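You operate a simulated robot arm through the tools that you are given. There is no shell and no other tool. Be economical: measure what you need, move in short steps, check, and stop when the job is done.

You are at the controls of a simulated robot arm. One attempt, no reset.

## Task
Press block 65 in the vacuum press at 0.6 bar.
Fine: lid shut, both latches on; leave the pump running, dial and valve as set.

Only the result counts: the job must be done as asked and must still hold three seconds after the hand-in. Knocking over, shifting, dropping, spilling or breaking anything else fails it. A push-on lid holds only when it is set on centred and level and pressed home; a screw cap is set on level and turned clockwise until tight.

## Robot
A 7-joint arm with a two-finger parallel gripper, fixed in place. Base frame: the origin is at the foot of the arm, x ahead of it, y to its left, z up; the work surface is at about z = 810. Lengths are in mm, angles in degrees, forces in N, time in s.
With the tool pointing down near the work surface it reaches from about 300 to 700 mm from the base axis. Its first joint turns from -66.0 to 66.0 degrees. Payload 1.57 kg.
Tool frame: the origin (TCP) lies between the finger pads and is the grasp point; the fingertips stand 30 mm ahead of it; z points along the fingers, y is the line along which they close. Largest opening 110 mm; finger width 24, thickness 12; the body of the gripper, 48 by 112 mm, starts 78 mm behind the TCP.
Orientation is told as [roll, pitch, yaw] about the base's x, y, z axes, in that order, counted from this pose: with the fingers straight down and closing along the base's y, the tool's x points along the base's -x, its y along +y and its z along -z.

## Interface
- The arm moves only by the tool nudge_tool. Its argument "plan" is one flat list of numbers, 7 for each row, row after row: the shift along the tool's x, y, z in mm, then the turn, a rotation vector about the tool's x, y, z in rad, then the closure, from 0 (fully open) to 1 (shut). In form: [dx, dy, dz, ax, ay, az, hand, dx, dy, dz, ax, ay, az, hand, ...]. A call has 1 to 8 rows; each row is the pose to reach, as a shift and turn from the pose commanded when the call began, along the tool's axes at that moment. Rows are played at 5 a second. More than 50 mm and 8.6 degrees between two rows, or a gripper value outside its range, and nothing of the call is played. A pose out of reach is approached as far as the arm can. The call stops where the force on the tool passes 70 N (or 10 N more than at its start, if that is more) or the arm is blocked; 0.2 s more then pass. Each finger travels about 108 mm/s and halts on what it meets, pressing with about 36 N; the grip force reading is that of the motor and also rises with nothing between the fingers. The clock runs only during rows and for 0.2 s after the last one: add rows that repeat a pose to give the fingers time. It gives the time, the measured TCP pose, the force on the tool (base axes), the opening and the grip force at its end, in the units of the frame above (readings bear some noise), with the torque about the TCP (base axes, N m) and any sound that the robot's microphone picked up.
- Cameras (640 x 400 px; columns grow to the right, rows downward): "scene" is fixed at [164, -389.1, 1406.7]; the picture's right is [0.81, -0.59, 0.00], its down [-0.32, -0.45, -0.83] and it looks along [0.49, 0.68, -0.55] (base axes); focal length 214 px, centre (320, 200). "wrist" rides on the gripper at [70, 16, -141] in the tool frame; the picture's right is [-0.23, 0.97, 0.00], its down [-0.85, -0.20, -0.48] and it looks along [-0.47, -0.11, 0.88] (tool axes); focal length 222 px, centre (320, 200). There is no depth. A picture from a camera that has moved, and an enlarged one, comes with that camera's place and axes in the base frame and with its lens.
- capture(camera): a new picture of that camera. It takes no simulated time.
- close_up(camera, box): a new picture of the part [left, top, right, bottom] of that camera's present view, enlarged. It takes no simulated time.
- finish_job(): hands the job in; it is judged then, once.

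Work in short steps. Places have to be worked out from the pictures, the camera data and where the tool is seen: move nearer, look again, correct. Check each grasp and each placing, and mend what went wrong. You have 120 turns and 64 pictures in all, those below and enlarged ones among them. Open the gripper and draw the arm clear of the work before you hand the job in, unless the task says otherwise; then end with one line.

The tools are called after "Request:" by a JSON object that holds its "fn" and its "kwargs". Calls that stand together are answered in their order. nudge_tool: Moves the arm, as the interface text tells. Its arguments: {"type":"object","properties":{"plan":{"type":"array","items":{"type":"number"}}},"required":["plan"]} The other tools are called the same way: capture (camera) takes a picture; close_up (camera, box) takes an enlarged picture of a part of a camera's view; finish_job () hands the job in.

At the start:

```text
time_s: 0.0
tcp_pos: [346.5, 105.6, 1327.4]
orientation: [-0.1, 0.0, 0.1]
wrist_force: [-0.7, 0.6, 0.1]
torque: [0.02, -0.01, -0.01]
grip_width: 110.1
gripper_force: 0.1
```

scene: 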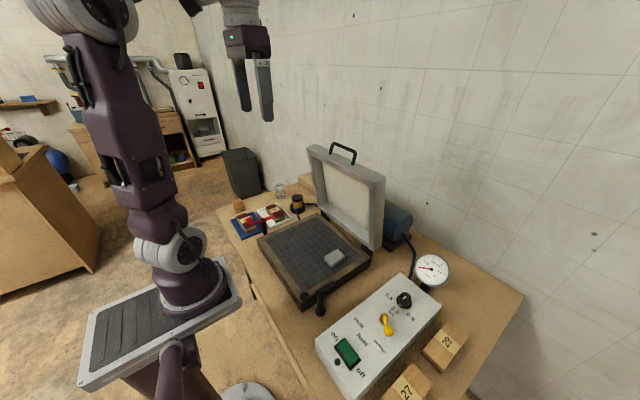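
wrist: 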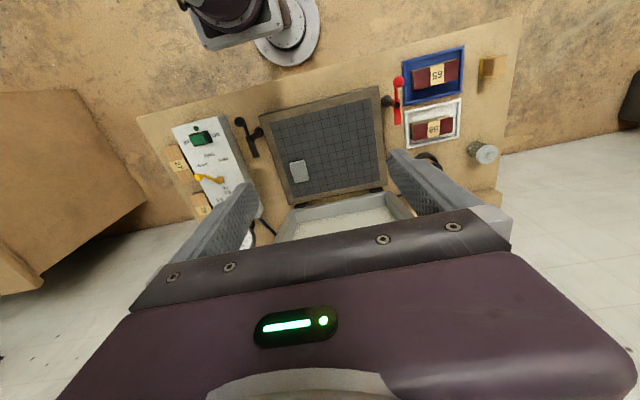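

I start with enlarged views of the press, the trays and the control box.

Request:
{"fn": "close_up", "kwargs": {"camera": "scene", "box": [310, 250, 470, 400]}}

Request:
{"fn": "close_up", "kwargs": {"camera": "scene", "box": [220, 140, 400, 320]}}

Request:
{"fn": "close_up", "kwargs": {"camera": "wrist", "box": [370, 30, 530, 180]}}

Request:
{"fn": "close_up", "kwargs": {"camera": "wrist", "box": [140, 90, 300, 240]}}

```text
2.67 times, centred on (390, 325) of scene
camera zoom: at [164.0, -389.1, 1406.7], right [0.81, -0.59, 0.0], down [-0.32, -0.45, -0.83], along [0.49, 0.68, -0.55], focal length 572 px, centre (133, -133)
```

zoom: 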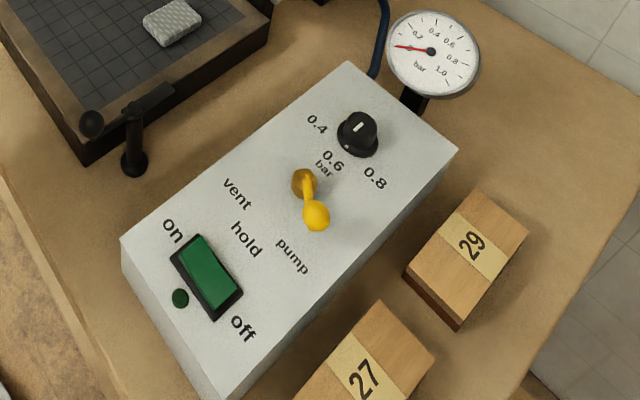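

```text
2.22 times, centred on (310, 230) of scene
camera zoom: at [164.0, -389.1, 1406.7], right [0.81, -0.59, 0.0], down [-0.32, -0.45, -0.83], along [0.49, 0.68, -0.55], focal length 477 px, centre (342, 133)
```

zoom: 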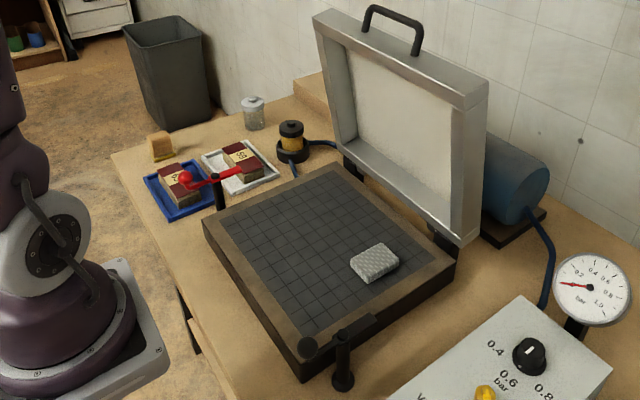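

```text
2.67 times, centred on (450, 105) of wrist
camera zoom: at [276.9, 121.1, 1469.3], right [0.23, 0.97, 0.0], down [0.86, -0.2, 0.48], along [0.47, -0.11, -0.88], focal length 592 px, centre (-27, 453)
```

zoom: 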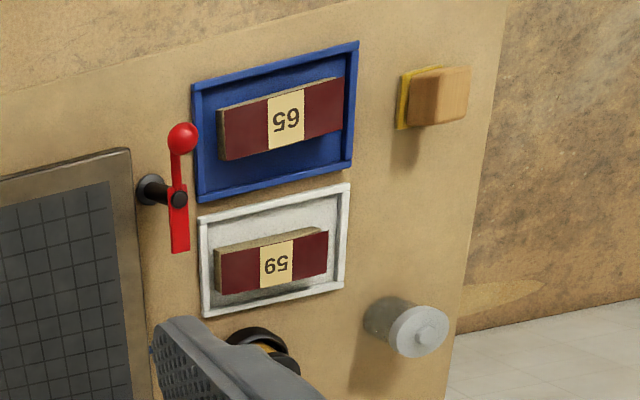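

```text
2.67 times, centred on (220, 165) of wrist
camera zoom: at [276.9, 121.1, 1469.3], right [0.23, 0.97, 0.0], down [0.86, -0.2, 0.48], along [0.47, -0.11, -0.88], focal length 592 px, centre (587, 293)
```

zoom: 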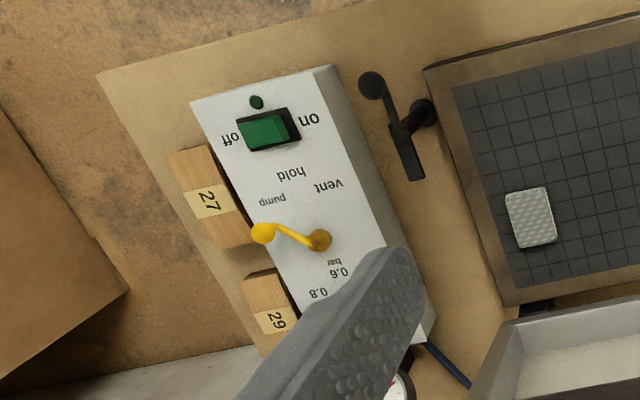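

Labels 65/59 may be each other's upside-down reading, so I need sharper views; also of dial, switch and the pad on the bed.

Request:
{"fn": "close_up", "kwargs": {"camera": "wrist", "box": [400, 45, 470, 90]}}

Request:
{"fn": "close_up", "kwargs": {"camera": "scene", "box": [230, 190, 310, 240]}}

Request:
{"fn": "close_up", "kwargs": {"camera": "scene", "box": [375, 280, 435, 340]}}

Request:
{"fn": "close_up", "kwargs": {"camera": "scene", "box": [320, 320, 390, 385]}}

```text
8.89 times, centred on (435, 68) of wrist
camera zoom: at [276.9, 121.1, 1469.3], right [0.23, 0.97, 0.0], down [0.86, -0.2, 0.48], along [0.47, -0.11, -0.88], focal length 1974 px, centre (-702, 1378)
```

zoom: 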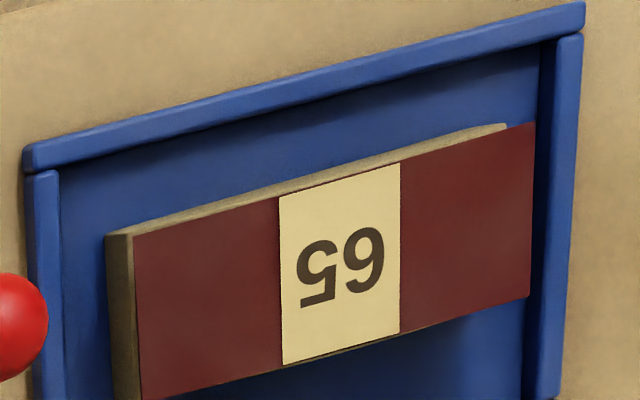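

```text
8.00 times, centred on (270, 215) of scene
camera zoom: at [164.0, -389.1, 1406.7], right [0.81, -0.59, 0.0], down [-0.32, -0.45, -0.83], along [0.49, 0.68, -0.55], focal length 1716 px, centre (720, 80)
```

zoom: 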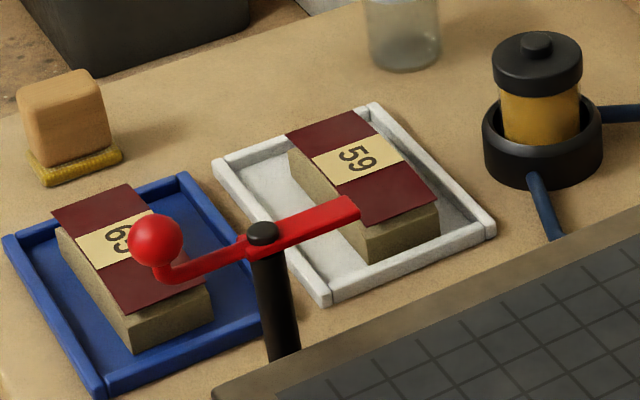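

```text
6.67 times, centred on (405, 310) of scene
camera zoom: at [164.0, -389.1, 1406.7], right [0.81, -0.59, 0.0], down [-0.32, -0.45, -0.83], along [0.49, 0.68, -0.55], focal length 1430 px, centre (-247, -533)
```

zoom: 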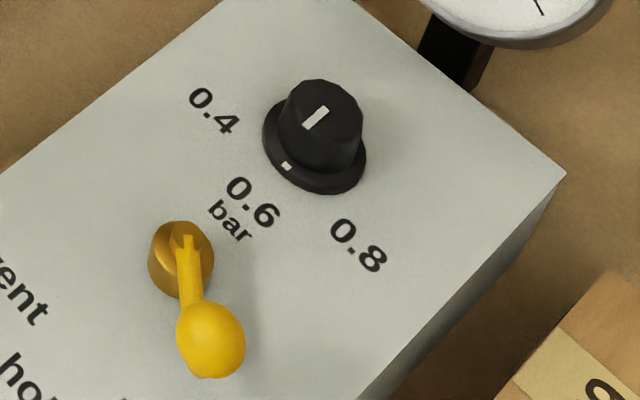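

```text
6.15 times, centred on (355, 352) of scene
camera zoom: at [164.0, -389.1, 1406.7], right [0.81, -0.59, 0.0], down [-0.32, -0.45, -0.83], along [0.49, 0.68, -0.55], focal length 1320 px, centre (105, -738)
```

zoom: 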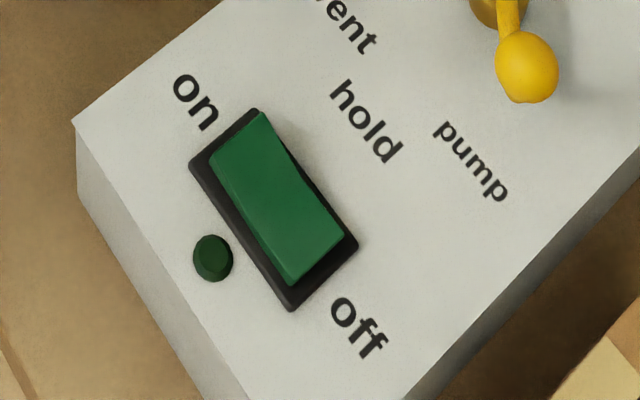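

Block 65 (unambiguous glyphs) is in the blue tray near (335, 400), long along y; the dial stands at 0.6, the valve at pump, and the pump lamp is dark. I move toward the block while turning the tool to yaw +90 so it closes along x.

Request:
{"fn": "nudge_tool", "kwargs": {"plan": [0, 35, 31, 0, 0, -0.14, 0, 0, 70, 62, 0, 0, -0.28, 0, 0, 105, 93, 0, 0, -0.42, 0, 0, 140, 124, 0, 0, -0.56, 0, 0, 175, 155, 0, 0, -0.7, 0, 0, 210, 186, 0, 0, -0.84, 0, 0, 245, 217, 0, 0, -0.98, 0, 0, 280, 248, 0, 0, -1.12, 0]}}

```text
time_s: 1.8
tcp_pos: [343.6, 384.0, 1078.7]
orientation: [-0.1, 0.0, 64.4]
wrist_force: [0.6, 0.6, -0.6]
torque: [0.01, -0.02, -0.03]
grip_width: 109.9
gripper_force: 0.0
```

The move went as planned; finish the yaw turn to 90°, and look.

Request:
{"fn": "nudge_tool", "kwargs": {"plan": [0, 0, 20, 0, 0, -0.115, 0, 0, 0, 40, 0, 0, -0.23, 0, 0, 0, 50, 0, 0, -0.34, 0, 0, 0, 60, 0, 0, -0.447, 0]}}

Request:
{"fn": "capture", "kwargs": {"camera": "wrist"}}

```text
time_s: 2.8
tcp_pos: [344.0, 384.6, 1020.5]
orientation: [-0.1, -0.1, 90.1]
wrist_force: [-0.3, -0.2, 0.0]
torque: [0.0, 0.0, -0.01]
grip_width: 110.0
gripper_force: 0.1
```

```text
53 pictures are left
camera wrist: at [329.7, 314.8, 1161.1], right [-0.97, 0.23, 0.0], down [0.2, 0.86, 0.48], along [0.11, 0.47, -0.88], focal length 222 px, centre (320, 200)
```

wrist: 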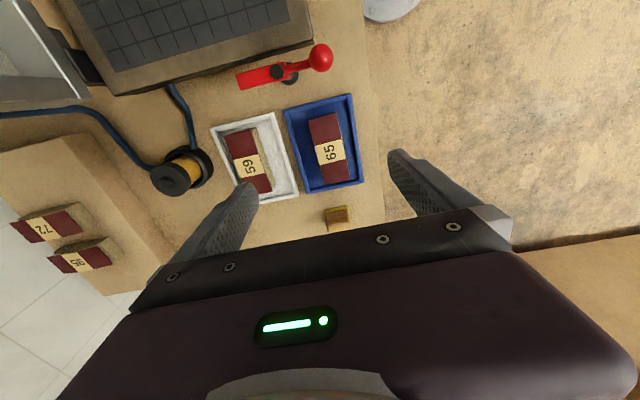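

Block 65 is in view under the camera; I zoom for its size, height and tray clearance.

Request:
{"fn": "close_up", "kwargs": {"camera": "wrist", "box": [270, 80, 390, 210]}}

```text
3.08 times, centred on (330, 145) of wrist
camera zoom: at [329.7, 314.8, 1161.1], right [-0.97, 0.23, 0.0], down [0.2, 0.86, 0.48], along [0.11, 0.47, -0.88], focal length 684 px, centre (289, 369)
```

zoom: 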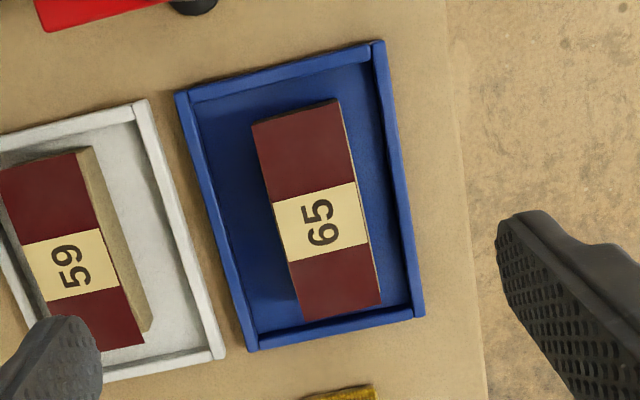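

Block ≈39×98×25 mm, centre ≈(338, 410); I'll grip above the tray rim (fingertips ≈ z 825). I half close to 70 mm, descend to just above and check.

Request:
{"fn": "nudge_tool", "kwargs": {"plan": [-13, 3, 40, 0, 0, 0, 0.36, -26, 6, 80, 0, 0, 0, 0.36, -26, 6, 115, 0, 0, 0, 0.36, -26, 6, 115, 0, 0, 0, 0.36]}}

Request:
{"fn": "capture", "kwargs": {"camera": "wrist"}}

Request:
{"fn": "close_up", "kwargs": {"camera": "scene", "box": [220, 170, 300, 240]}}

```text
time_s: 3.8
tcp_pos: [338.5, 411.1, 904.5]
orientation: [-0.1, 0.0, 89.9]
wrist_force: [0.5, -1.1, 0.0]
torque: [-0.02, -0.01, -0.02]
grip_width: 70.5
gripper_force: 0.1
```

```text
51 pictures are left
camera wrist: at [324.2, 341.6, 1046.3], right [-0.97, 0.23, 0.0], down [0.2, 0.86, 0.48], along [0.11, 0.47, -0.88], focal length 222 px, centre (320, 200)
```

wrist: 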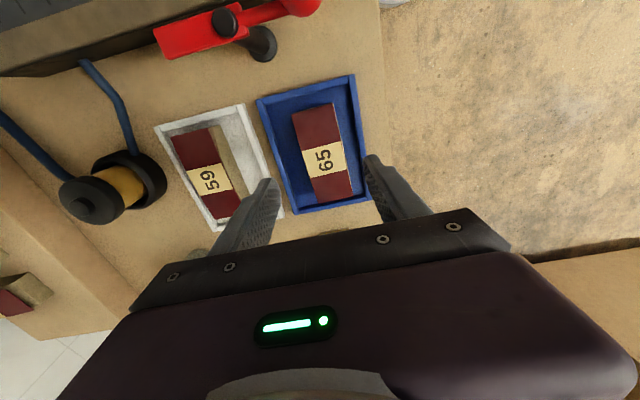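

```text
5.71 times, centred on (260, 205) of scene
camera zoom: at [164.0, -389.1, 1406.7], right [0.81, -0.59, 0.0], down [-0.32, -0.45, -0.83], along [0.49, 0.68, -0.55], focal length 1226 px, centre (663, 171)
```

zoom: 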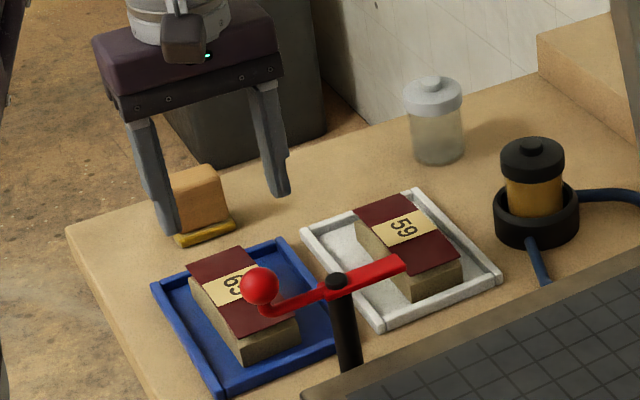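

Aligned; descend to TCP z ≈ 854 and close.

Request:
{"fn": "nudge_tool", "kwargs": {"plan": [3, 1, 30, 0, 0, 0, 0.36, 3, 1, 50, 0, 0, 0, 0.36, 3, 1, 50, 0, 0, 0, 0.7, 3, 1, 50, 0, 0, 0, 0.75, 3, 1, 50, 0, 0, 0, 0.75]}}

Request:
{"fn": "close_up", "kwargs": {"camera": "scene", "box": [220, 170, 300, 240]}}

```text
time_s: 5.0
tcp_pos: [337.2, 408.7, 853.4]
orientation: [-0.1, 0.0, 90.0]
wrist_force: [0.1, -0.5, -0.3]
torque: [0.0, 0.04, 0.03]
grip_width: 27.4
gripper_force: 0.2
```

```text
5.71 times, centred on (260, 205) of scene
camera zoom: at [164.0, -389.1, 1406.7], right [0.81, -0.59, 0.0], down [-0.32, -0.45, -0.83], along [0.49, 0.68, -0.55], focal length 1226 px, centre (663, 171)
```

zoom: 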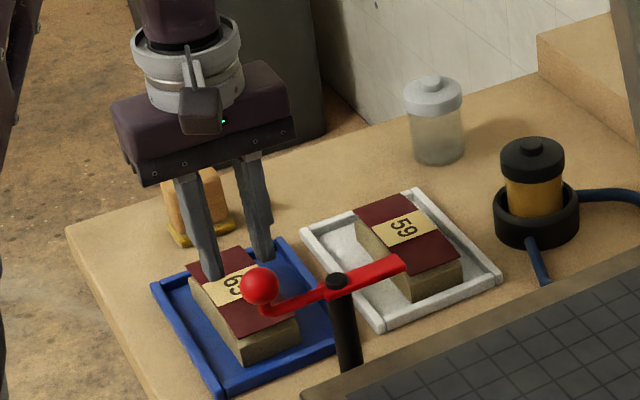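

Closed to 27 mm without force: the tips are above the block, so the top is lower than I judged. I open to 70 and look again from the wrist.

Request:
{"fn": "nudge_tool", "kwargs": {"plan": [0, 0, 0, 0, 0, 0, 0.36, 0, 0, 0, 0, 0, 0, 0.36]}}

Request:
{"fn": "capture", "kwargs": {"camera": "wrist"}}

```text
time_s: 5.6
tcp_pos: [337.4, 408.9, 853.7]
orientation: [0.0, -0.1, 89.8]
wrist_force: [-0.7, 0.6, 0.4]
torque: [0.04, 0.0, 0.01]
grip_width: 70.4
gripper_force: 0.0
```

```text
48 pictures are left
camera wrist: at [323.3, 338.3, 996.3], right [-0.97, 0.23, 0.0], down [0.2, 0.85, 0.48], along [0.11, 0.47, -0.88], focal length 222 px, centre (320, 200)
```

wrist: 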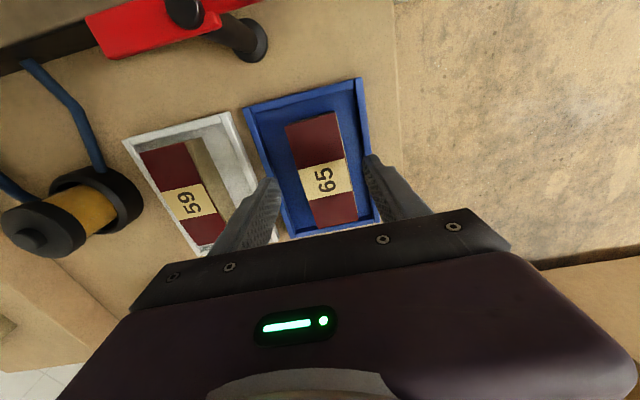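

Triangulating with the scene view puts the block top near z ≈ 810. I go down 24 mm more and close.

Request:
{"fn": "nudge_tool", "kwargs": {"plan": [0, -1, 12, 0, 0, 0, 0.36, 0, -1, 24, 0, 0, 0, 0.36, 0, -1, 24, 0, 0, 0, 0.7, 0, -1, 24, 0, 0, 0, 0.75, 0, -1, 24, 0, 0, 0, 0.75]}}

Request:
{"fn": "close_up", "kwargs": {"camera": "scene", "box": [220, 170, 300, 240]}}

```text
time_s: 6.8
tcp_pos: [338.1, 408.7, 830.8]
orientation: [-0.1, 0.0, 89.9]
wrist_force: [-0.2, -0.5, -0.6]
torque: [-0.03, -0.02, 0.03]
grip_width: 27.7
gripper_force: 0.0
```

```text
5.71 times, centred on (260, 205) of scene
camera zoom: at [164.0, -389.1, 1406.7], right [0.81, -0.59, 0.0], down [-0.32, -0.45, -0.83], along [0.49, 0.68, -0.55], focal length 1226 px, centre (663, 171)
```

zoom: 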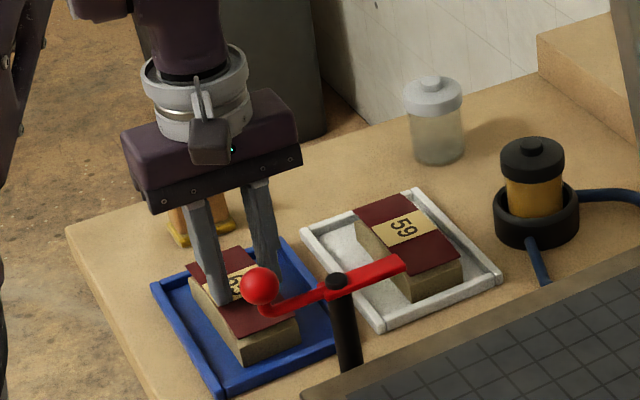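

Still nothing between the fingers at tip height 801. Look from the wrist at the tips relative to the block.

Request:
{"fn": "close_up", "kwargs": {"camera": "wrist", "box": [220, 70, 420, 240]}}

Request:
{"fn": "close_up", "kwargs": {"camera": "scene", "box": [240, 190, 280, 225]}}

```text
2.35 times, centred on (320, 155) of wrist
camera zoom: at [324.5, 338.1, 972.6], right [-0.97, 0.23, 0.0], down [0.2, 0.85, 0.48], along [0.11, 0.47, -0.88], focal length 523 px, centre (320, 306)
```

zoom: 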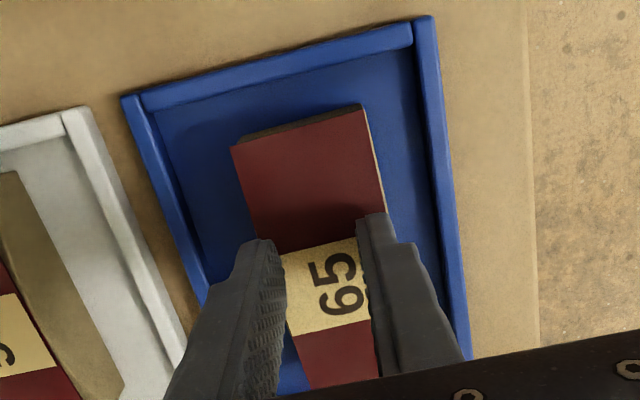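

```text
11.43 times, centred on (260, 208) of scene
camera zoom: at [164.0, -389.1, 1406.7], right [0.81, -0.59, 0.0], down [-0.32, -0.45, -0.83], along [0.49, 0.68, -0.55], focal length 2451 px, centre (1006, 114)
```

zoom: 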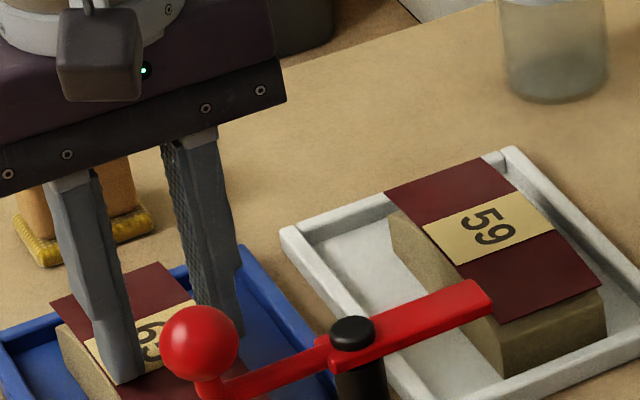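

Scale comparison gives block top z≈801, width ≈43, centre ≈(338.5, 421). I raise slightly, open to 54 mm, shift 12 mm toward +y, then lower tips about 12 mm below the top and close.

Request:
{"fn": "nudge_tool", "kwargs": {"plan": [0, 0, -8, 0, 0, 0, 0.75, 0, 0, -8, 0, 0, 0, 0.51, -12, -1, -8, 0, 0, 0, 0.51, -12, -1, 4, 0, 0, 0, 0.51, -12, -1, 13, 0, 0, 0, 0.51, -12, -1, 13, 0, 0, 0, 0.75, -12, -1, 13, 0, 0, 0, 0.75]}}

Request:
{"fn": "close_up", "kwargs": {"camera": "wrist", "box": [220, 70, 420, 240]}}

```text
time_s: 8.0
tcp_pos: [342.1, 420.6, 826.5]
orientation: [-0.3, -0.1, 90.0]
wrist_force: [-3.7, -4.5, 22.3]
torque: [-0.1, 0.76, 0.16]
grip_width: 56.8
gripper_force: 1.4
stopped in row 5: the force on the tool passed its limit at 92 N (the readings are from after the stop); the commanded pose is now the measured one
```

```text
2.35 times, centred on (320, 155) of wrist
camera zoom: at [326.2, 350.6, 968.1], right [-0.97, 0.23, -0.01], down [0.2, 0.85, 0.48], along [0.11, 0.47, -0.88], focal length 523 px, centre (320, 306)
```

zoom: 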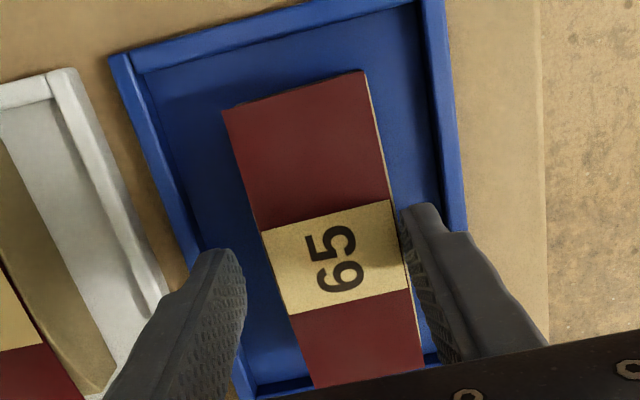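

The right finger landed on the block's edge (top ≈ z 796, block a few mm toward −x of the tool). I lift, shift 5 mm to −x, open to 64 and descend to tips ≈ 786, still above the rim, then close.

Request:
{"fn": "nudge_tool", "kwargs": {"plan": [0, 0, -12, 0, 0, 0, 0.48, 0, 5.5, -12, 0, 0, 0, 0.42, 0, 5.5, -4, 0, 0, 0, 0.42, 0, 5.5, 4, 0, 0, 0, 0.42, 0, 5.5, 10, 0, 0, 0, 0.42, 0, 5.5, 10, 0, 0, 0, 0.7, 0, 5.5, 10, 0, 0, 0, 0.75, 0, 5.5, 10, 0, 0, 0, 0.75]}}

Request:
{"fn": "close_up", "kwargs": {"camera": "wrist", "box": [220, 70, 420, 240]}}

```text
time_s: 9.8
tcp_pos: [336.6, 420.9, 815.2]
orientation: [-0.3, 0.0, 89.8]
wrist_force: [-0.3, 1.0, 3.5]
torque: [-0.05, 0.04, 0.13]
grip_width: 47.3
gripper_force: 35.5
```

```text
2.35 times, centred on (320, 155) of wrist
camera zoom: at [321.2, 350.7, 957.2], right [-0.97, 0.23, -0.01], down [0.2, 0.85, 0.48], along [0.11, 0.47, -0.88], focal length 523 px, centre (320, 306)
```

zoom: 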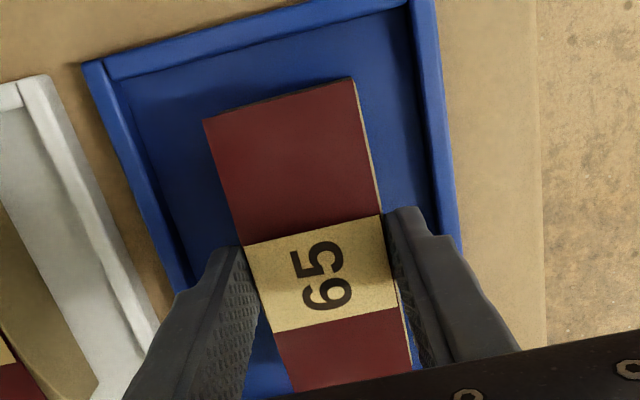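

Gripped: width 47.3, 35 N. Lift straight up and check.

Request:
{"fn": "nudge_tool", "kwargs": {"plan": [0, 0, -10, 0, 0, 0, 0.75, 0, 0, -30, 0, 0, 0, 0.75, 0, 0, -70, 0, 0, 0, 0.75, 0, 0, -110, 0, 0, 0, 0.75, 0, 0, -150, 0, 0, 0, 0.75, 0, 0, -180, 0, 0, 0, 0.75]}}

Request:
{"fn": "capture", "kwargs": {"camera": "wrist"}}

Request:
{"fn": "capture", "kwargs": {"camera": "scene"}}

```text
time_s: 11.2
tcp_pos: [335.6, 422.5, 995.8]
orientation: [-0.3, -0.1, 89.9]
wrist_force: [-0.9, 0.1, -1.7]
torque: [0.0, 0.01, 0.0]
grip_width: 47.2
gripper_force: 36.0
```

```text
42 pictures are left
camera wrist: at [320.1, 351.4, 1137.4], right [-0.97, 0.23, -0.01], down [0.2, 0.85, 0.48], along [0.11, 0.47, -0.88], focal length 222 px, centre (320, 200)
```

wrist: 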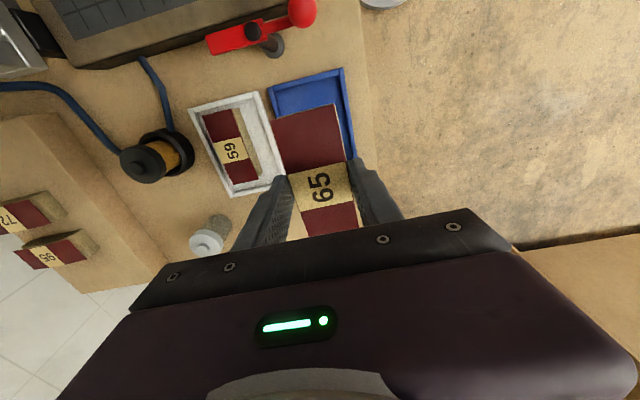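

```text
41 pictures are left
```

scene: 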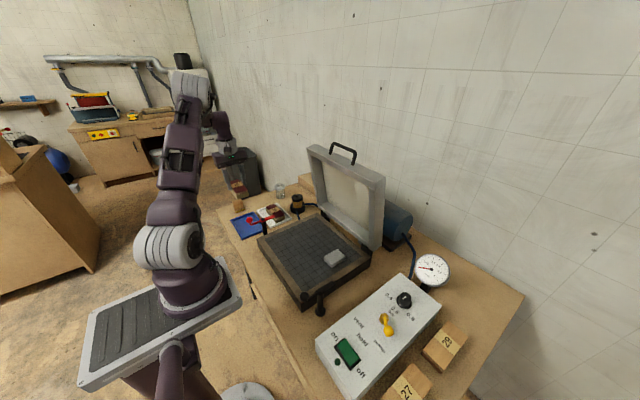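

Block 65 is held cleanly. I carry it over the press bed, staying high, to about (450, 115).

Request:
{"fn": "nudge_tool", "kwargs": {"plan": [40, -10, 0, 0, 0, 0, 0.75, 80, -25, 0, 0, 0, 0, 0.75, 120, -40, 0, 0, 0, 0, 0.75, 160, -55, 0, 0, 0, 0, 0.75, 200, -70, 0, 0, 0, 0, 0.75, 240, -85, 0, 0, 0, 0, 0.75, 275, -100, 0, 0, 0, 0, 0.75, 307, -115, 0, 0, 0, 0, 0.75]}}

Request:
{"fn": "capture", "kwargs": {"camera": "wrist"}}

Request:
{"fn": "close_up", "kwargs": {"camera": "scene", "box": [230, 130, 400, 320]}}

```text
time_s: 13.0
tcp_pos: [451.1, 112.9, 995.7]
orientation: [-0.3, 0.0, 89.9]
wrist_force: [-1.0, 0.8, -1.1]
torque: [-0.02, 0.01, -0.02]
grip_width: 47.2
gripper_force: 36.1
```

```text
40 pictures are left
camera wrist: at [434.7, 42.8, 1137.4], right [-0.97, 0.23, -0.01], down [0.2, 0.85, 0.48], along [0.11, 0.47, -0.88], focal length 222 px, centre (320, 200)
```

wrist: 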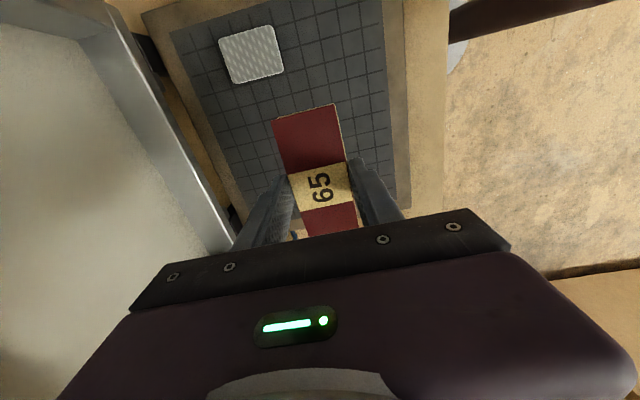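

```text
2.11 times, centred on (315, 225) of scene
camera zoom: at [164.0, -389.1, 1406.7], right [0.81, -0.59, 0.0], down [-0.32, -0.45, -0.83], along [0.49, 0.68, -0.55], focal length 452 px, centre (330, 147)
```

zoom: 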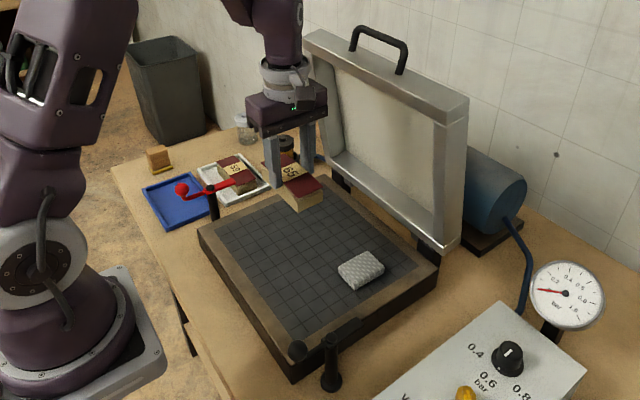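

The block hangs over the grid, clear of the pad. I lower 100 mm and check the gap from the scene camera.

Request:
{"fn": "nudge_tool", "kwargs": {"plan": [0, 0, 35, 0, 0, 0, 0.75, 0, 0, 70, 0, 0, 0, 0.75, 0, 0, 100, 0, 0, 0, 0.75, 0, 0, 100, 0, 0, 0, 0.75]}}

Request:
{"fn": "close_up", "kwargs": {"camera": "scene", "box": [270, 190, 350, 270]}}

```text
time_s: 14.0
tcp_pos: [450.7, 113.4, 895.1]
orientation: [-0.3, 0.0, 89.9]
wrist_force: [1.1, 0.0, -1.7]
torque: [0.01, 0.01, -0.01]
grip_width: 47.4
gripper_force: 36.3
```

```text
5.00 times, centred on (310, 230) of scene
camera zoom: at [164.0, -389.1, 1406.7], right [0.81, -0.59, 0.0], down [-0.32, -0.45, -0.83], along [0.49, 0.68, -0.55], focal length 1072 px, centre (370, 50)
```

zoom: 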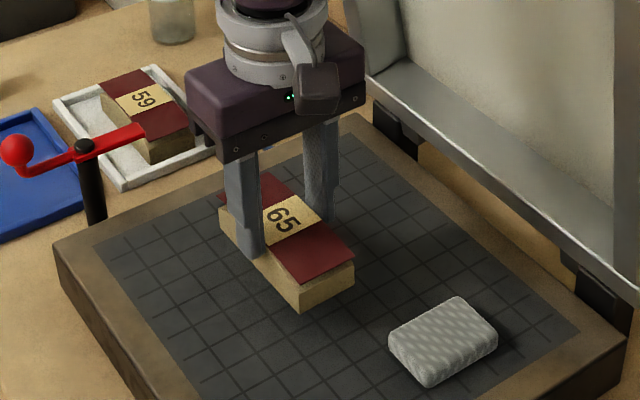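

Some gap remains; I lower 20 mm in small steps.

Request:
{"fn": "nudge_tool", "kwargs": {"plan": [0, 0, 6, 0, 0, 0, 0.75, 0, 0, 12, 0, 0, 0, 0.75, 0, 0, 16, 0, 0, 0, 0.75, 0, 0, 20, 0, 0, 0, 0.75]}}

Request:
{"fn": "close_up", "kwargs": {"camera": "scene", "box": [270, 190, 350, 270]}}

```text
time_s: 15.0
tcp_pos: [450.6, 112.8, 876.6]
orientation: [-0.3, -0.1, 89.9]
wrist_force: [-0.3, 1.0, -1.9]
torque: [-0.04, 0.01, 0.03]
grip_width: 47.2
gripper_force: 35.9
```

```text
5.00 times, centred on (310, 230) of scene
camera zoom: at [164.0, -389.1, 1406.7], right [0.81, -0.59, 0.0], down [-0.32, -0.45, -0.83], along [0.49, 0.68, -0.55], focal length 1072 px, centre (370, 50)
```

zoom: 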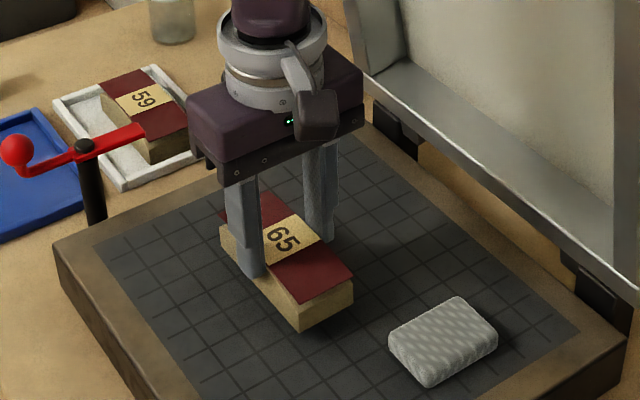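

No contact force yet; continue 10 mm more in 3 mm steps.

Request:
{"fn": "nudge_tool", "kwargs": {"plan": [0, 0, 3, 0, 0, 0, 0.75, 0, 0, 6, 0, 0, 0, 0.75, 0, 0, 9, 0, 0, 0, 0.75]}}

```text
time_s: 15.8
tcp_pos: [450.3, 114.8, 866.7]
orientation: [-0.3, 0.0, 89.9]
wrist_force: [-0.2, 0.6, -1.0]
torque: [-0.02, 0.0, 0.0]
grip_width: 47.2
gripper_force: 36.6
```

Request:
{"fn": "nudge_tool", "kwargs": {"plan": [0, 0, 3, 0, 0, 0, 0.75, 0, 0, 6, 0, 0, 0, 0.75, 0, 0, 9, 0, 0, 0, 0.75]}}

Request:
{"fn": "close_up", "kwargs": {"camera": "scene", "box": [270, 190, 350, 270]}}

```text
time_s: 16.6
tcp_pos: [451.0, 113.7, 858.1]
orientation: [-0.4, -0.1, 89.9]
wrist_force: [-1.6, -1.7, 28.3]
torque: [-0.11, 0.29, -0.05]
grip_width: 47.4
gripper_force: 36.0
```

```text
5.00 times, centred on (310, 230) of scene
camera zoom: at [163.5, -389.2, 1406.8], right [0.81, -0.59, 0.0], down [-0.32, -0.45, -0.84], along [0.49, 0.68, -0.55], focal length 1072 px, centre (370, 50)
```

zoom: 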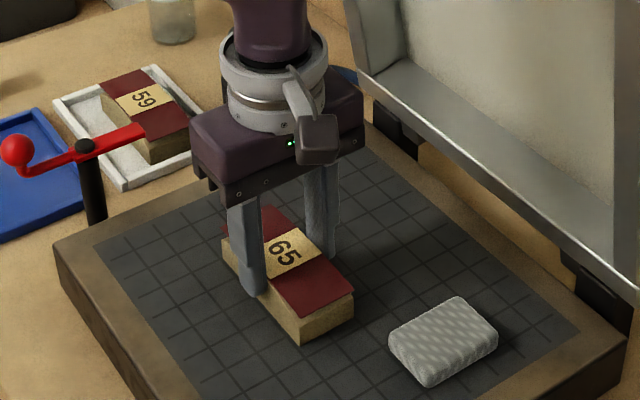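

Contact at TCP z 858 (28 N): the block rests on the bed. Relieve slightly, open, and withdraw upward.

Request:
{"fn": "nudge_tool", "kwargs": {"plan": [0, 0, -1, 0, 0, 0, 0.75, 0, 0, -1, 0, 0, 0, 0.45, 0, 0, -1, 0, 0, 0, 0.4, 0, 0, -40, 0, 0, 0, 0.4, 0, 0, -85, 0, 0, 0, 0.4, 0, 0, -130, 0, 0, 0, 0.4]}}

Request:
{"fn": "capture", "kwargs": {"camera": "wrist"}}

Request:
{"fn": "close_up", "kwargs": {"camera": "scene", "box": [250, 130, 400, 280]}}

```text
time_s: 18.0
tcp_pos: [447.7, 114.8, 986.9]
orientation: [-0.2, 0.0, 90.0]
wrist_force: [0.0, -0.6, 0.2]
torque: [-0.01, 0.03, -0.02]
grip_width: 65.5
gripper_force: 0.0
```

```text
35 pictures are left
camera wrist: at [433.4, 43.7, 1129.5], right [-0.97, 0.23, 0.0], down [0.2, 0.85, 0.48], along [0.11, 0.47, -0.88], focal length 222 px, centre (320, 200)
```

wrist: 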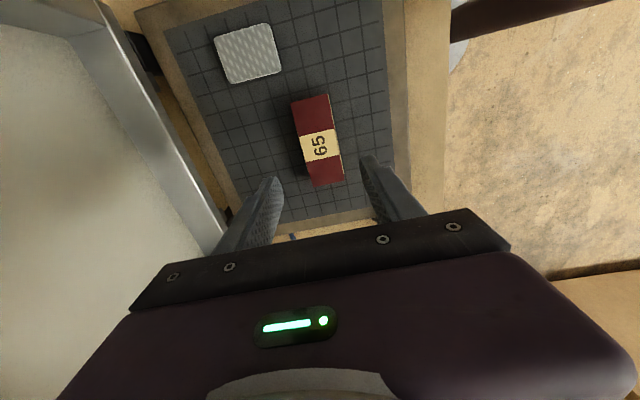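

```text
2.67 times, centred on (325, 205) of scene
camera zoom: at [164.0, -389.1, 1406.7], right [0.81, -0.59, 0.0], down [-0.32, -0.45, -0.83], along [0.49, 0.68, -0.55], focal length 572 px, centre (307, 187)
```

zoom: 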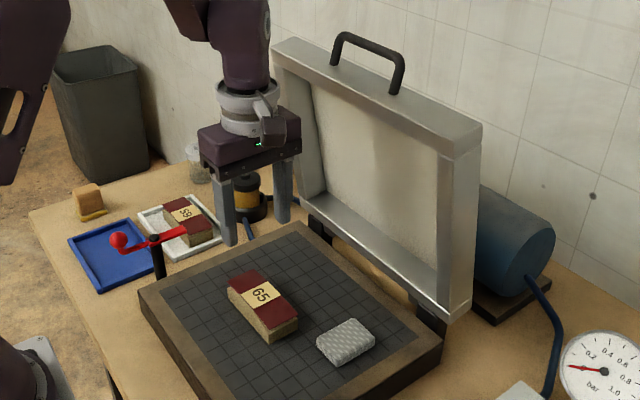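

Block 65 stands flat on the bed. Next the lid handle: I rise well above it and move over so the wrist camera sees it from above.

Request:
{"fn": "nudge_tool", "kwargs": {"plan": [0, 0, -49, 0, 0, 0, 0.3, 0, 0, -98, 0, 0, 0, 0.3, 0, 0, -147, 0, 0, 0, 0.3, 0, 0, -196, 0, 0, 0, 0.3, 0, 0, -245, 0, 0, 0, 0.3, 15, 0, -293, 0, 0, 0, 0.3, 30, -45, -293, 0, 0, 0, 0.3, 45, -90, -293, 0, 0, 0, 0.3]}}

Request:
{"fn": "capture", "kwargs": {"camera": "wrist"}}

Request:
{"fn": "capture", "kwargs": {"camera": "scene"}}

```text
refused: row 6 steps farther than a row can; nothing moved
```

```text
33 pictures are left
camera wrist: at [433.4, 43.7, 1129.5], right [-0.97, 0.23, 0.0], down [0.2, 0.85, 0.48], along [0.11, 0.47, -0.88], focal length 222 px, centre (320, 200)
```

wrist: 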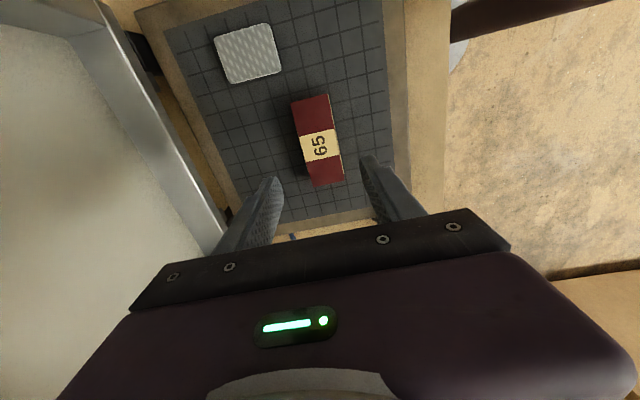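

```text
32 pictures are left
```

scene: 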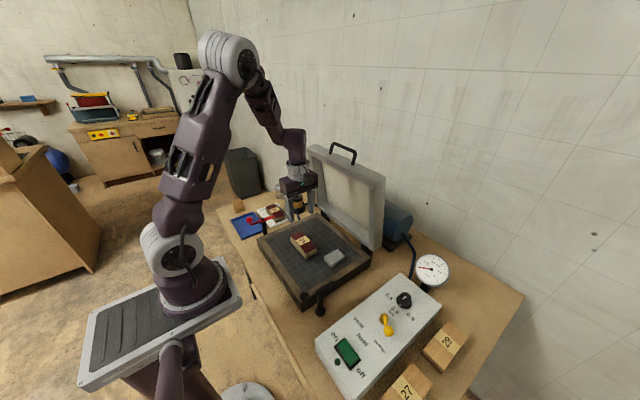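

One row was just over the step limit; I resend with smaller steps, and picture only after.

Request:
{"fn": "nudge_tool", "kwargs": {"plan": [0, 0, -49, 0, 0, 0, 0.3, 0, 0, -98, 0, 0, 0, 0.3, 0, 0, -147, 0, 0, 0, 0.3, 0, 0, -196, 0, 0, 0, 0.3, 0, 0, -244, 0, 0, 0, 0.3, 15, 0, -288, 0, 0, 0, 0.3, 30, -45, -288, 0, 0, 0, 0.3, 45, -90, -288, 0, 0, 0, 0.3]}}

```text
time_s: 19.8
tcp_pos: [526.2, 71.0, 1276.5]
orientation: [-0.1, 0.0, 89.9]
wrist_force: [-0.5, -0.1, -0.6]
torque: [0.01, -0.01, -0.01]
grip_width: 77.0
gripper_force: 0.1
out of reach, approached as far as the arm can: row 8
```

Request:
{"fn": "capture", "kwargs": {"camera": "wrist"}}

Request:
{"fn": "close_up", "kwargs": {"camera": "scene", "box": [270, 60, 400, 190]}}

```text
31 pictures are left
camera wrist: at [511.0, 1.1, 1417.8], right [-0.97, 0.23, 0.0], down [0.2, 0.85, 0.48], along [0.11, 0.47, -0.88], focal length 222 px, centre (320, 200)
```

wrist: 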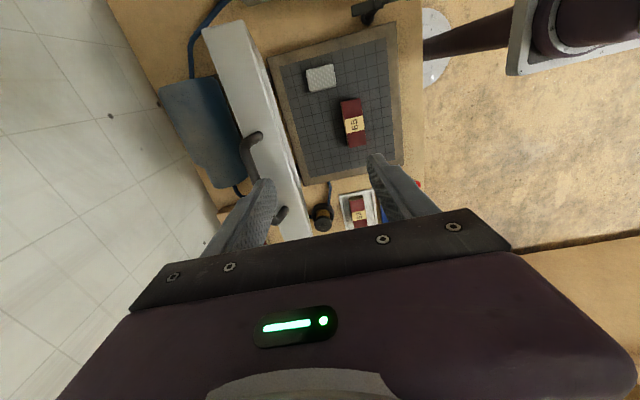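

```text
3.08 times, centred on (335, 125) of scene
camera zoom: at [164.0, -389.1, 1406.7], right [0.81, -0.59, 0.0], down [-0.32, -0.45, -0.83], along [0.49, 0.68, -0.55], focal length 660 px, centre (274, 431)
```

zoom: 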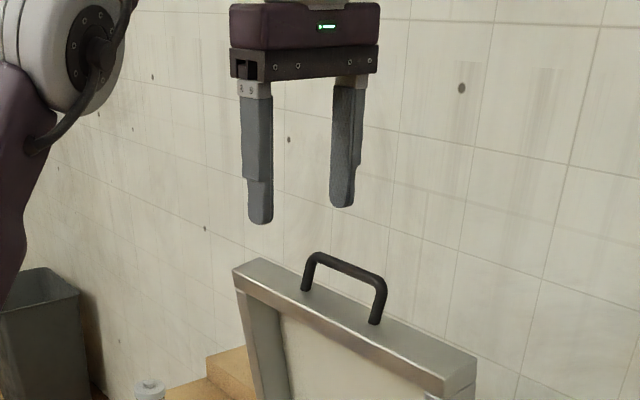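

Triangulation: handle bar runs along y from ≈48 to 155 at x≈607, z≈1174, lid edge ≈40 below. A vertical tool can't reach it, so I tilt fingers outward by 40° (about tool x) and centre at y≈102.

Request:
{"fn": "nudge_tool", "kwargs": {"plan": [-6, 0, 0, 0.14, 0, 0, 0.45, -12, 0, 0, 0.28, 0, 0, 0.6, -19, 0, 0, 0.42, 0, 0, 0.64, -26, 0, 0, 0.56, 0, 0, 0.64, -32, 0, 0, 0.7, 0, 0, 0.64, -32, 0, 0, 0.7, 0, 0, 0.64]}}

Request:
{"fn": "capture", "kwargs": {"camera": "wrist"}}

Request:
{"fn": "close_up", "kwargs": {"camera": "scene", "box": [270, 60, 400, 190]}}

```text
time_s: 21.2
tcp_pos: [526.9, 104.8, 1275.5]
orientation: [-40.5, -0.1, 89.9]
wrist_force: [0.0, 0.5, 0.4]
torque: [-0.01, 0.0, 0.0]
grip_width: 39.5
gripper_force: 0.1
```

```text
29 pictures are left
camera wrist: at [424.3, 33.9, 1373.3], right [-0.74, 0.23, -0.63], down [-0.16, 0.85, 0.49], along [0.65, 0.47, -0.6], focal length 222 px, centre (320, 200)
```

wrist: 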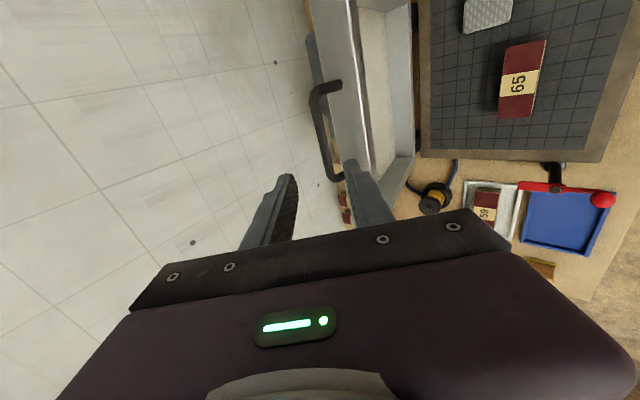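

```text
3.08 times, centred on (335, 125) of scene
camera zoom: at [164.0, -389.1, 1406.7], right [0.81, -0.59, 0.0], down [-0.32, -0.45, -0.83], along [0.49, 0.68, -0.55], focal length 660 px, centre (274, 431)
```

zoom: 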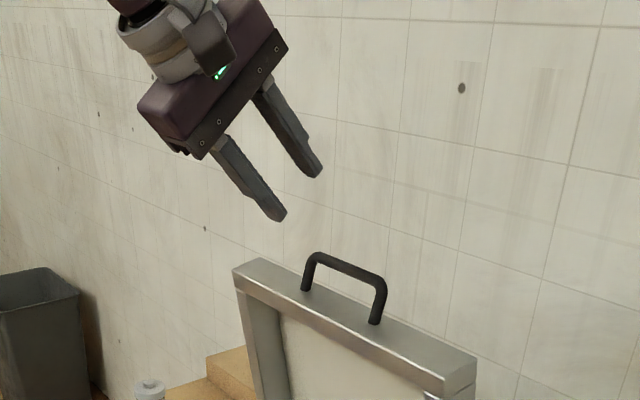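

Wrist view confirms the bar: x 607, y 47–150, z 1174. I approach along the tool axis, stopping about 40 mm short to check.

Request:
{"fn": "nudge_tool", "kwargs": {"plan": [3, 3, 40, 0, 0, 0, 0.64, 5, 5.3, 80, 0, 0, 0, 0.64, 5, 5.3, 80, 0, 0, 0, 0.64]}}

Request:
{"fn": "close_up", "kwargs": {"camera": "wrist", "box": [220, 50, 420, 230]}}

Request:
{"fn": "close_up", "kwargs": {"camera": "scene", "box": [290, 90, 390, 190]}}

```text
time_s: 22.0
tcp_pos: [574.3, 99.4, 1212.3]
orientation: [-40.4, -0.1, 90.0]
wrist_force: [-0.6, 0.1, -0.3]
torque: [0.01, 0.01, 0.0]
grip_width: 39.4
gripper_force: 0.0
```

```text
2.22 times, centred on (320, 140) of wrist
camera zoom: at [471.6, 29.3, 1308.6], right [-0.74, 0.23, -0.63], down [-0.16, 0.85, 0.49], along [0.65, 0.47, -0.6], focal length 494 px, centre (320, 333)
```

zoom: 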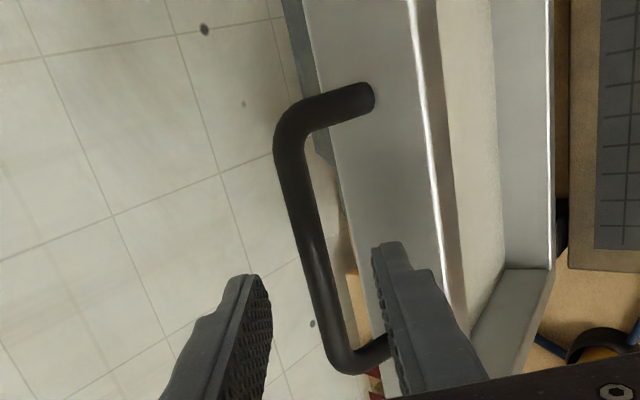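

```text
4.00 times, centred on (340, 140) of scene
camera zoom: at [164.0, -389.1, 1406.7], right [0.81, -0.59, 0.0], down [-0.32, -0.45, -0.83], along [0.49, 0.68, -0.55], focal length 858 px, centre (240, 440)
```

zoom: 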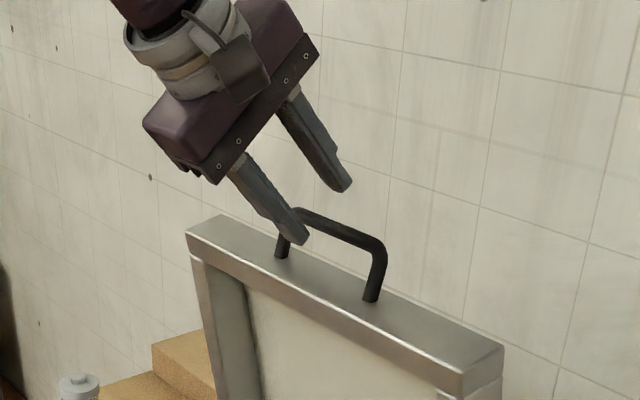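

Bar lies between the fingers. Advance 34 mm and close on it.

Request:
{"fn": "nudge_tool", "kwargs": {"plan": [0, 0, 17, 0, 0, 0, 0.64, 0, 0, 34, 0, 0, 0, 0.64, 0, 0, 34, 0, 0, 0, 0.9, 0, 0, 34, 0, 0, 0, 0.95]}}

Request:
{"fn": "close_up", "kwargs": {"camera": "scene", "box": [290, 90, 390, 190]}}

```text
time_s: 23.0
tcp_pos: [596.5, 100.1, 1185.1]
orientation: [-40.6, -0.1, 89.9]
wrist_force: [1.8, 1.4, 2.5]
torque: [0.17, -0.11, -0.6]
grip_width: 12.0
gripper_force: 28.9
```

```text
4.00 times, centred on (340, 140) of scene
camera zoom: at [164.0, -389.1, 1406.7], right [0.81, -0.59, 0.0], down [-0.32, -0.45, -0.83], along [0.49, 0.68, -0.55], focal length 858 px, centre (240, 440)
```

zoom: 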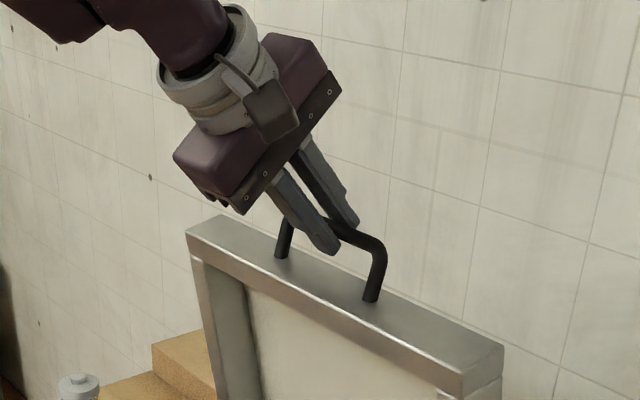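

Bar gripped (12 mm). I begin pulling the lid along its arc (hinge ≈ x 630, z 825, radius ≈ 350), first 8° as a test.

Request:
{"fn": "nudge_tool", "kwargs": {"plan": [0, 10, -7.1, 0, 0, 0, 0.95, 0, 20, -14.2, 0, 0, 0, 0.95, 0, 41.1, -26.7, 0, 0, 0, 0.95]}}

```text
time_s: 23.8
tcp_pos: [547.3, 99.6, 1178.6]
orientation: [-40.3, 0.0, 90.0]
wrist_force: [4.2, 0.8, -7.8]
torque: [0.78, 0.02, -0.18]
grip_width: 11.7
gripper_force: 28.8
```

Forces are small, so the arc model is good. Continue along the arc, gradually easing the tool tilt.

Request:
{"fn": "nudge_tool", "kwargs": {"plan": [0, 26.8, -13.4, -0.0524, 0, 0, 0.95, 0, 54.6, -24.4, -0.1047, 0, 0, 0.95, 0, 83.4, -32.7, -0.1571, 0, 0, 0.95, 0, 112.6, -38.5, -0.2094, 0, 0, 0.95]}}

Request:
{"fn": "capture", "kwargs": {"camera": "scene"}}

```text
time_s: 24.8
tcp_pos: [435.7, 98.3, 1135.4]
orientation: [-28.5, 0.1, 89.8]
wrist_force: [2.3, -0.3, -0.2]
torque: [-0.13, -0.08, -0.12]
grip_width: 11.8
gripper_force: 20.6
```

```text
24 pictures are left
```

scene: 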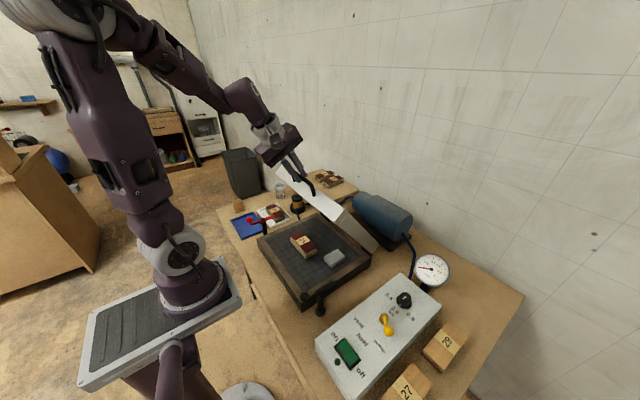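

Lid follows well. Continue 24° more along the arc.

Request:
{"fn": "nudge_tool", "kwargs": {"plan": [0, 35.9, 4.2, -0.0524, 0, 0, 0.95, 0, 71, 11.9, -0.1047, 0, 0, 0.95, 0, 105.3, 23.5, -0.1571, 0, 0, 0.95, 0, 137.9, 38.8, -0.2094, 0, 0, 0.95]}}

```text
time_s: 25.8
tcp_pos: [328.6, 130.4, 1053.1]
orientation: [-18.7, -1.4, 95.6]
wrist_force: [-133.5, 117.9, 91.6]
torque: [1.92, 1.68, 1.38]
grip_width: 0.1
gripper_force: 0.0
out of reach, approached as far as the arm can: row 3, 4
```

The arm met its inner reach limit and the grip closed to 0 — the bar was lost. I look before anything else.

Request:
{"fn": "capture", "kwargs": {"camera": "scene"}}

Request:
{"fn": "capture", "kwargs": {"camera": "wrist"}}

```text
23 pictures are left
```

scene: 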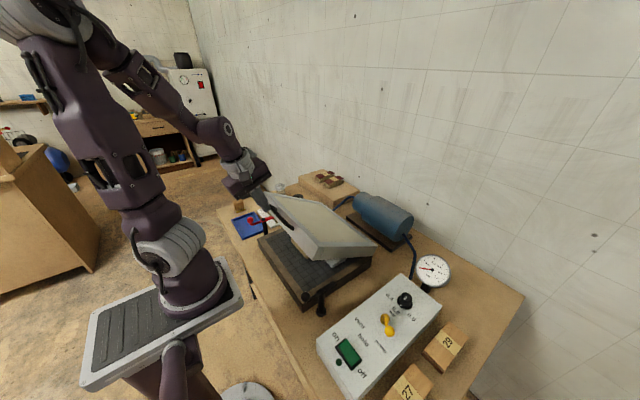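

```text
22 pictures are left
camera wrist: at [277.8, 51.2, 1180.4], right [-0.94, 0.14, -0.3], down [-0.05, 0.84, 0.54], along [0.33, 0.52, -0.79], focal length 222 px, centre (320, 200)
```

wrist: 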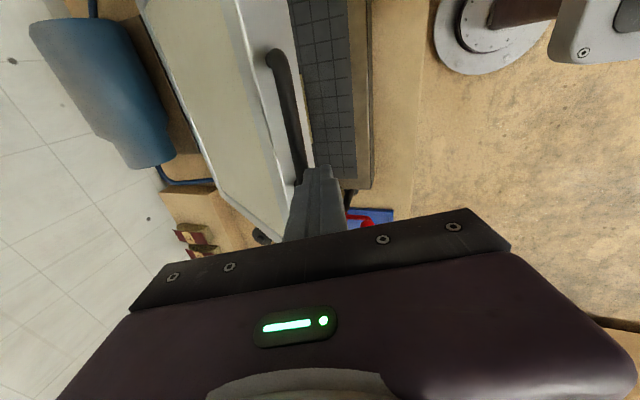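

Request:
{"fn": "close_up", "kwargs": {"camera": "scene", "box": [210, 140, 310, 240]}}

Request:
{"fn": "close_up", "kwargs": {"camera": "wrist", "box": [240, 110, 400, 240]}}

```text
4.00 times, centred on (260, 190) of scene
camera zoom: at [159.7, -386.1, 1408.2], right [0.81, -0.59, 0.0], down [-0.32, -0.45, -0.83], along [0.49, 0.67, -0.55], focal length 858 px, centre (560, 240)
```

zoom: 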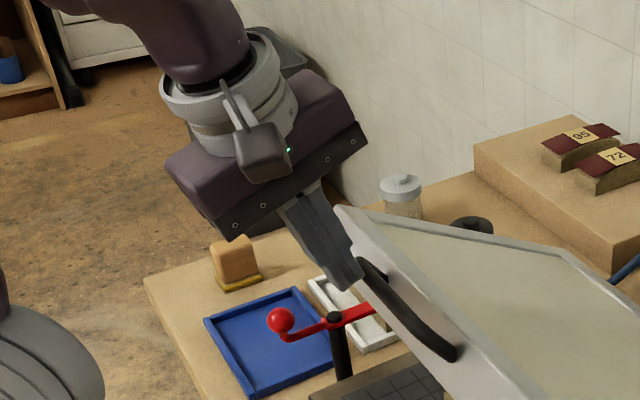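

```text
3.08 times, centred on (320, 175) of wrist
camera zoom: at [277.8, 51.2, 1180.4], right [-0.94, 0.14, -0.3], down [-0.05, 0.84, 0.54], along [0.33, 0.52, -0.79], focal length 684 px, centre (320, 277)
```

zoom: 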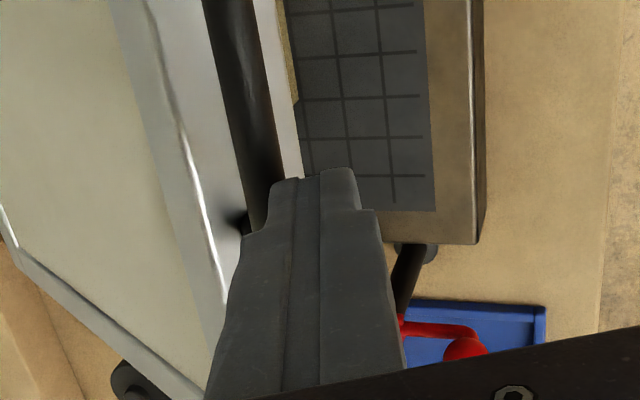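

The fingers slipped off in front of the bar's far end; the lid stays at ≈37° above closed (friction hinge). I retreat upward slightly and back in y, easing tilt to vertical.

Request:
{"fn": "nudge_tool", "kwargs": {"plan": [-28, -7, -20, 0, 0, 0, 1, -28, -14, -42, -0.05, 0, 0, 1, -28, -22, -66, -0.12, 0, 0, 1]}}

Request:
{"fn": "capture", "kwargs": {"camera": "scene"}}

```text
time_s: 26.0
tcp_pos: [329.1, 130.3, 1052.7]
orientation: [-18.0, -1.7, 94.7]
wrist_force: [-118.2, 43.6, 81.2]
torque: [0.41, 1.45, -0.18]
grip_width: 0.0
gripper_force: 20.1
stopped in row 1: the force on the tool passed its limit at 266 N (the readings are from after the stop); the commanded pose is now the measured one
```

```text
19 pictures are left
```

scene: 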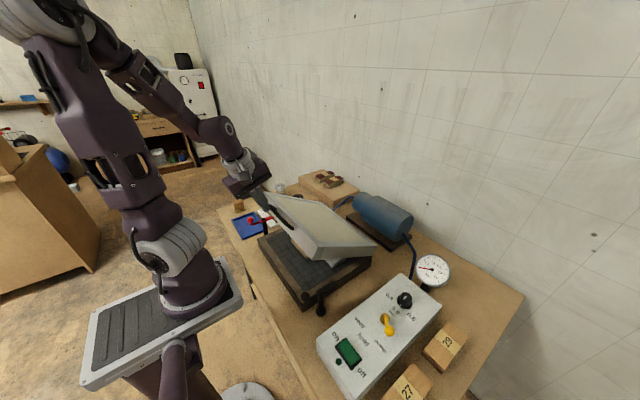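

The tool presses the bar toward +x/down; the reaction points −x/up. I move a small step in that direction.

Request:
{"fn": "nudge_tool", "kwargs": {"plan": [0, 0.5, -4, 0, 0, 0, 1, 0, 1, -9, 0, 0, 0, 1]}}

```text
time_s: 26.6
tcp_pos: [333.5, 123.9, 1061.6]
orientation: [-18.4, -1.6, 93.9]
wrist_force: [-0.2, 0.4, 0.4]
torque: [0.01, -0.03, 0.02]
grip_width: 0.2
gripper_force: 21.3
```

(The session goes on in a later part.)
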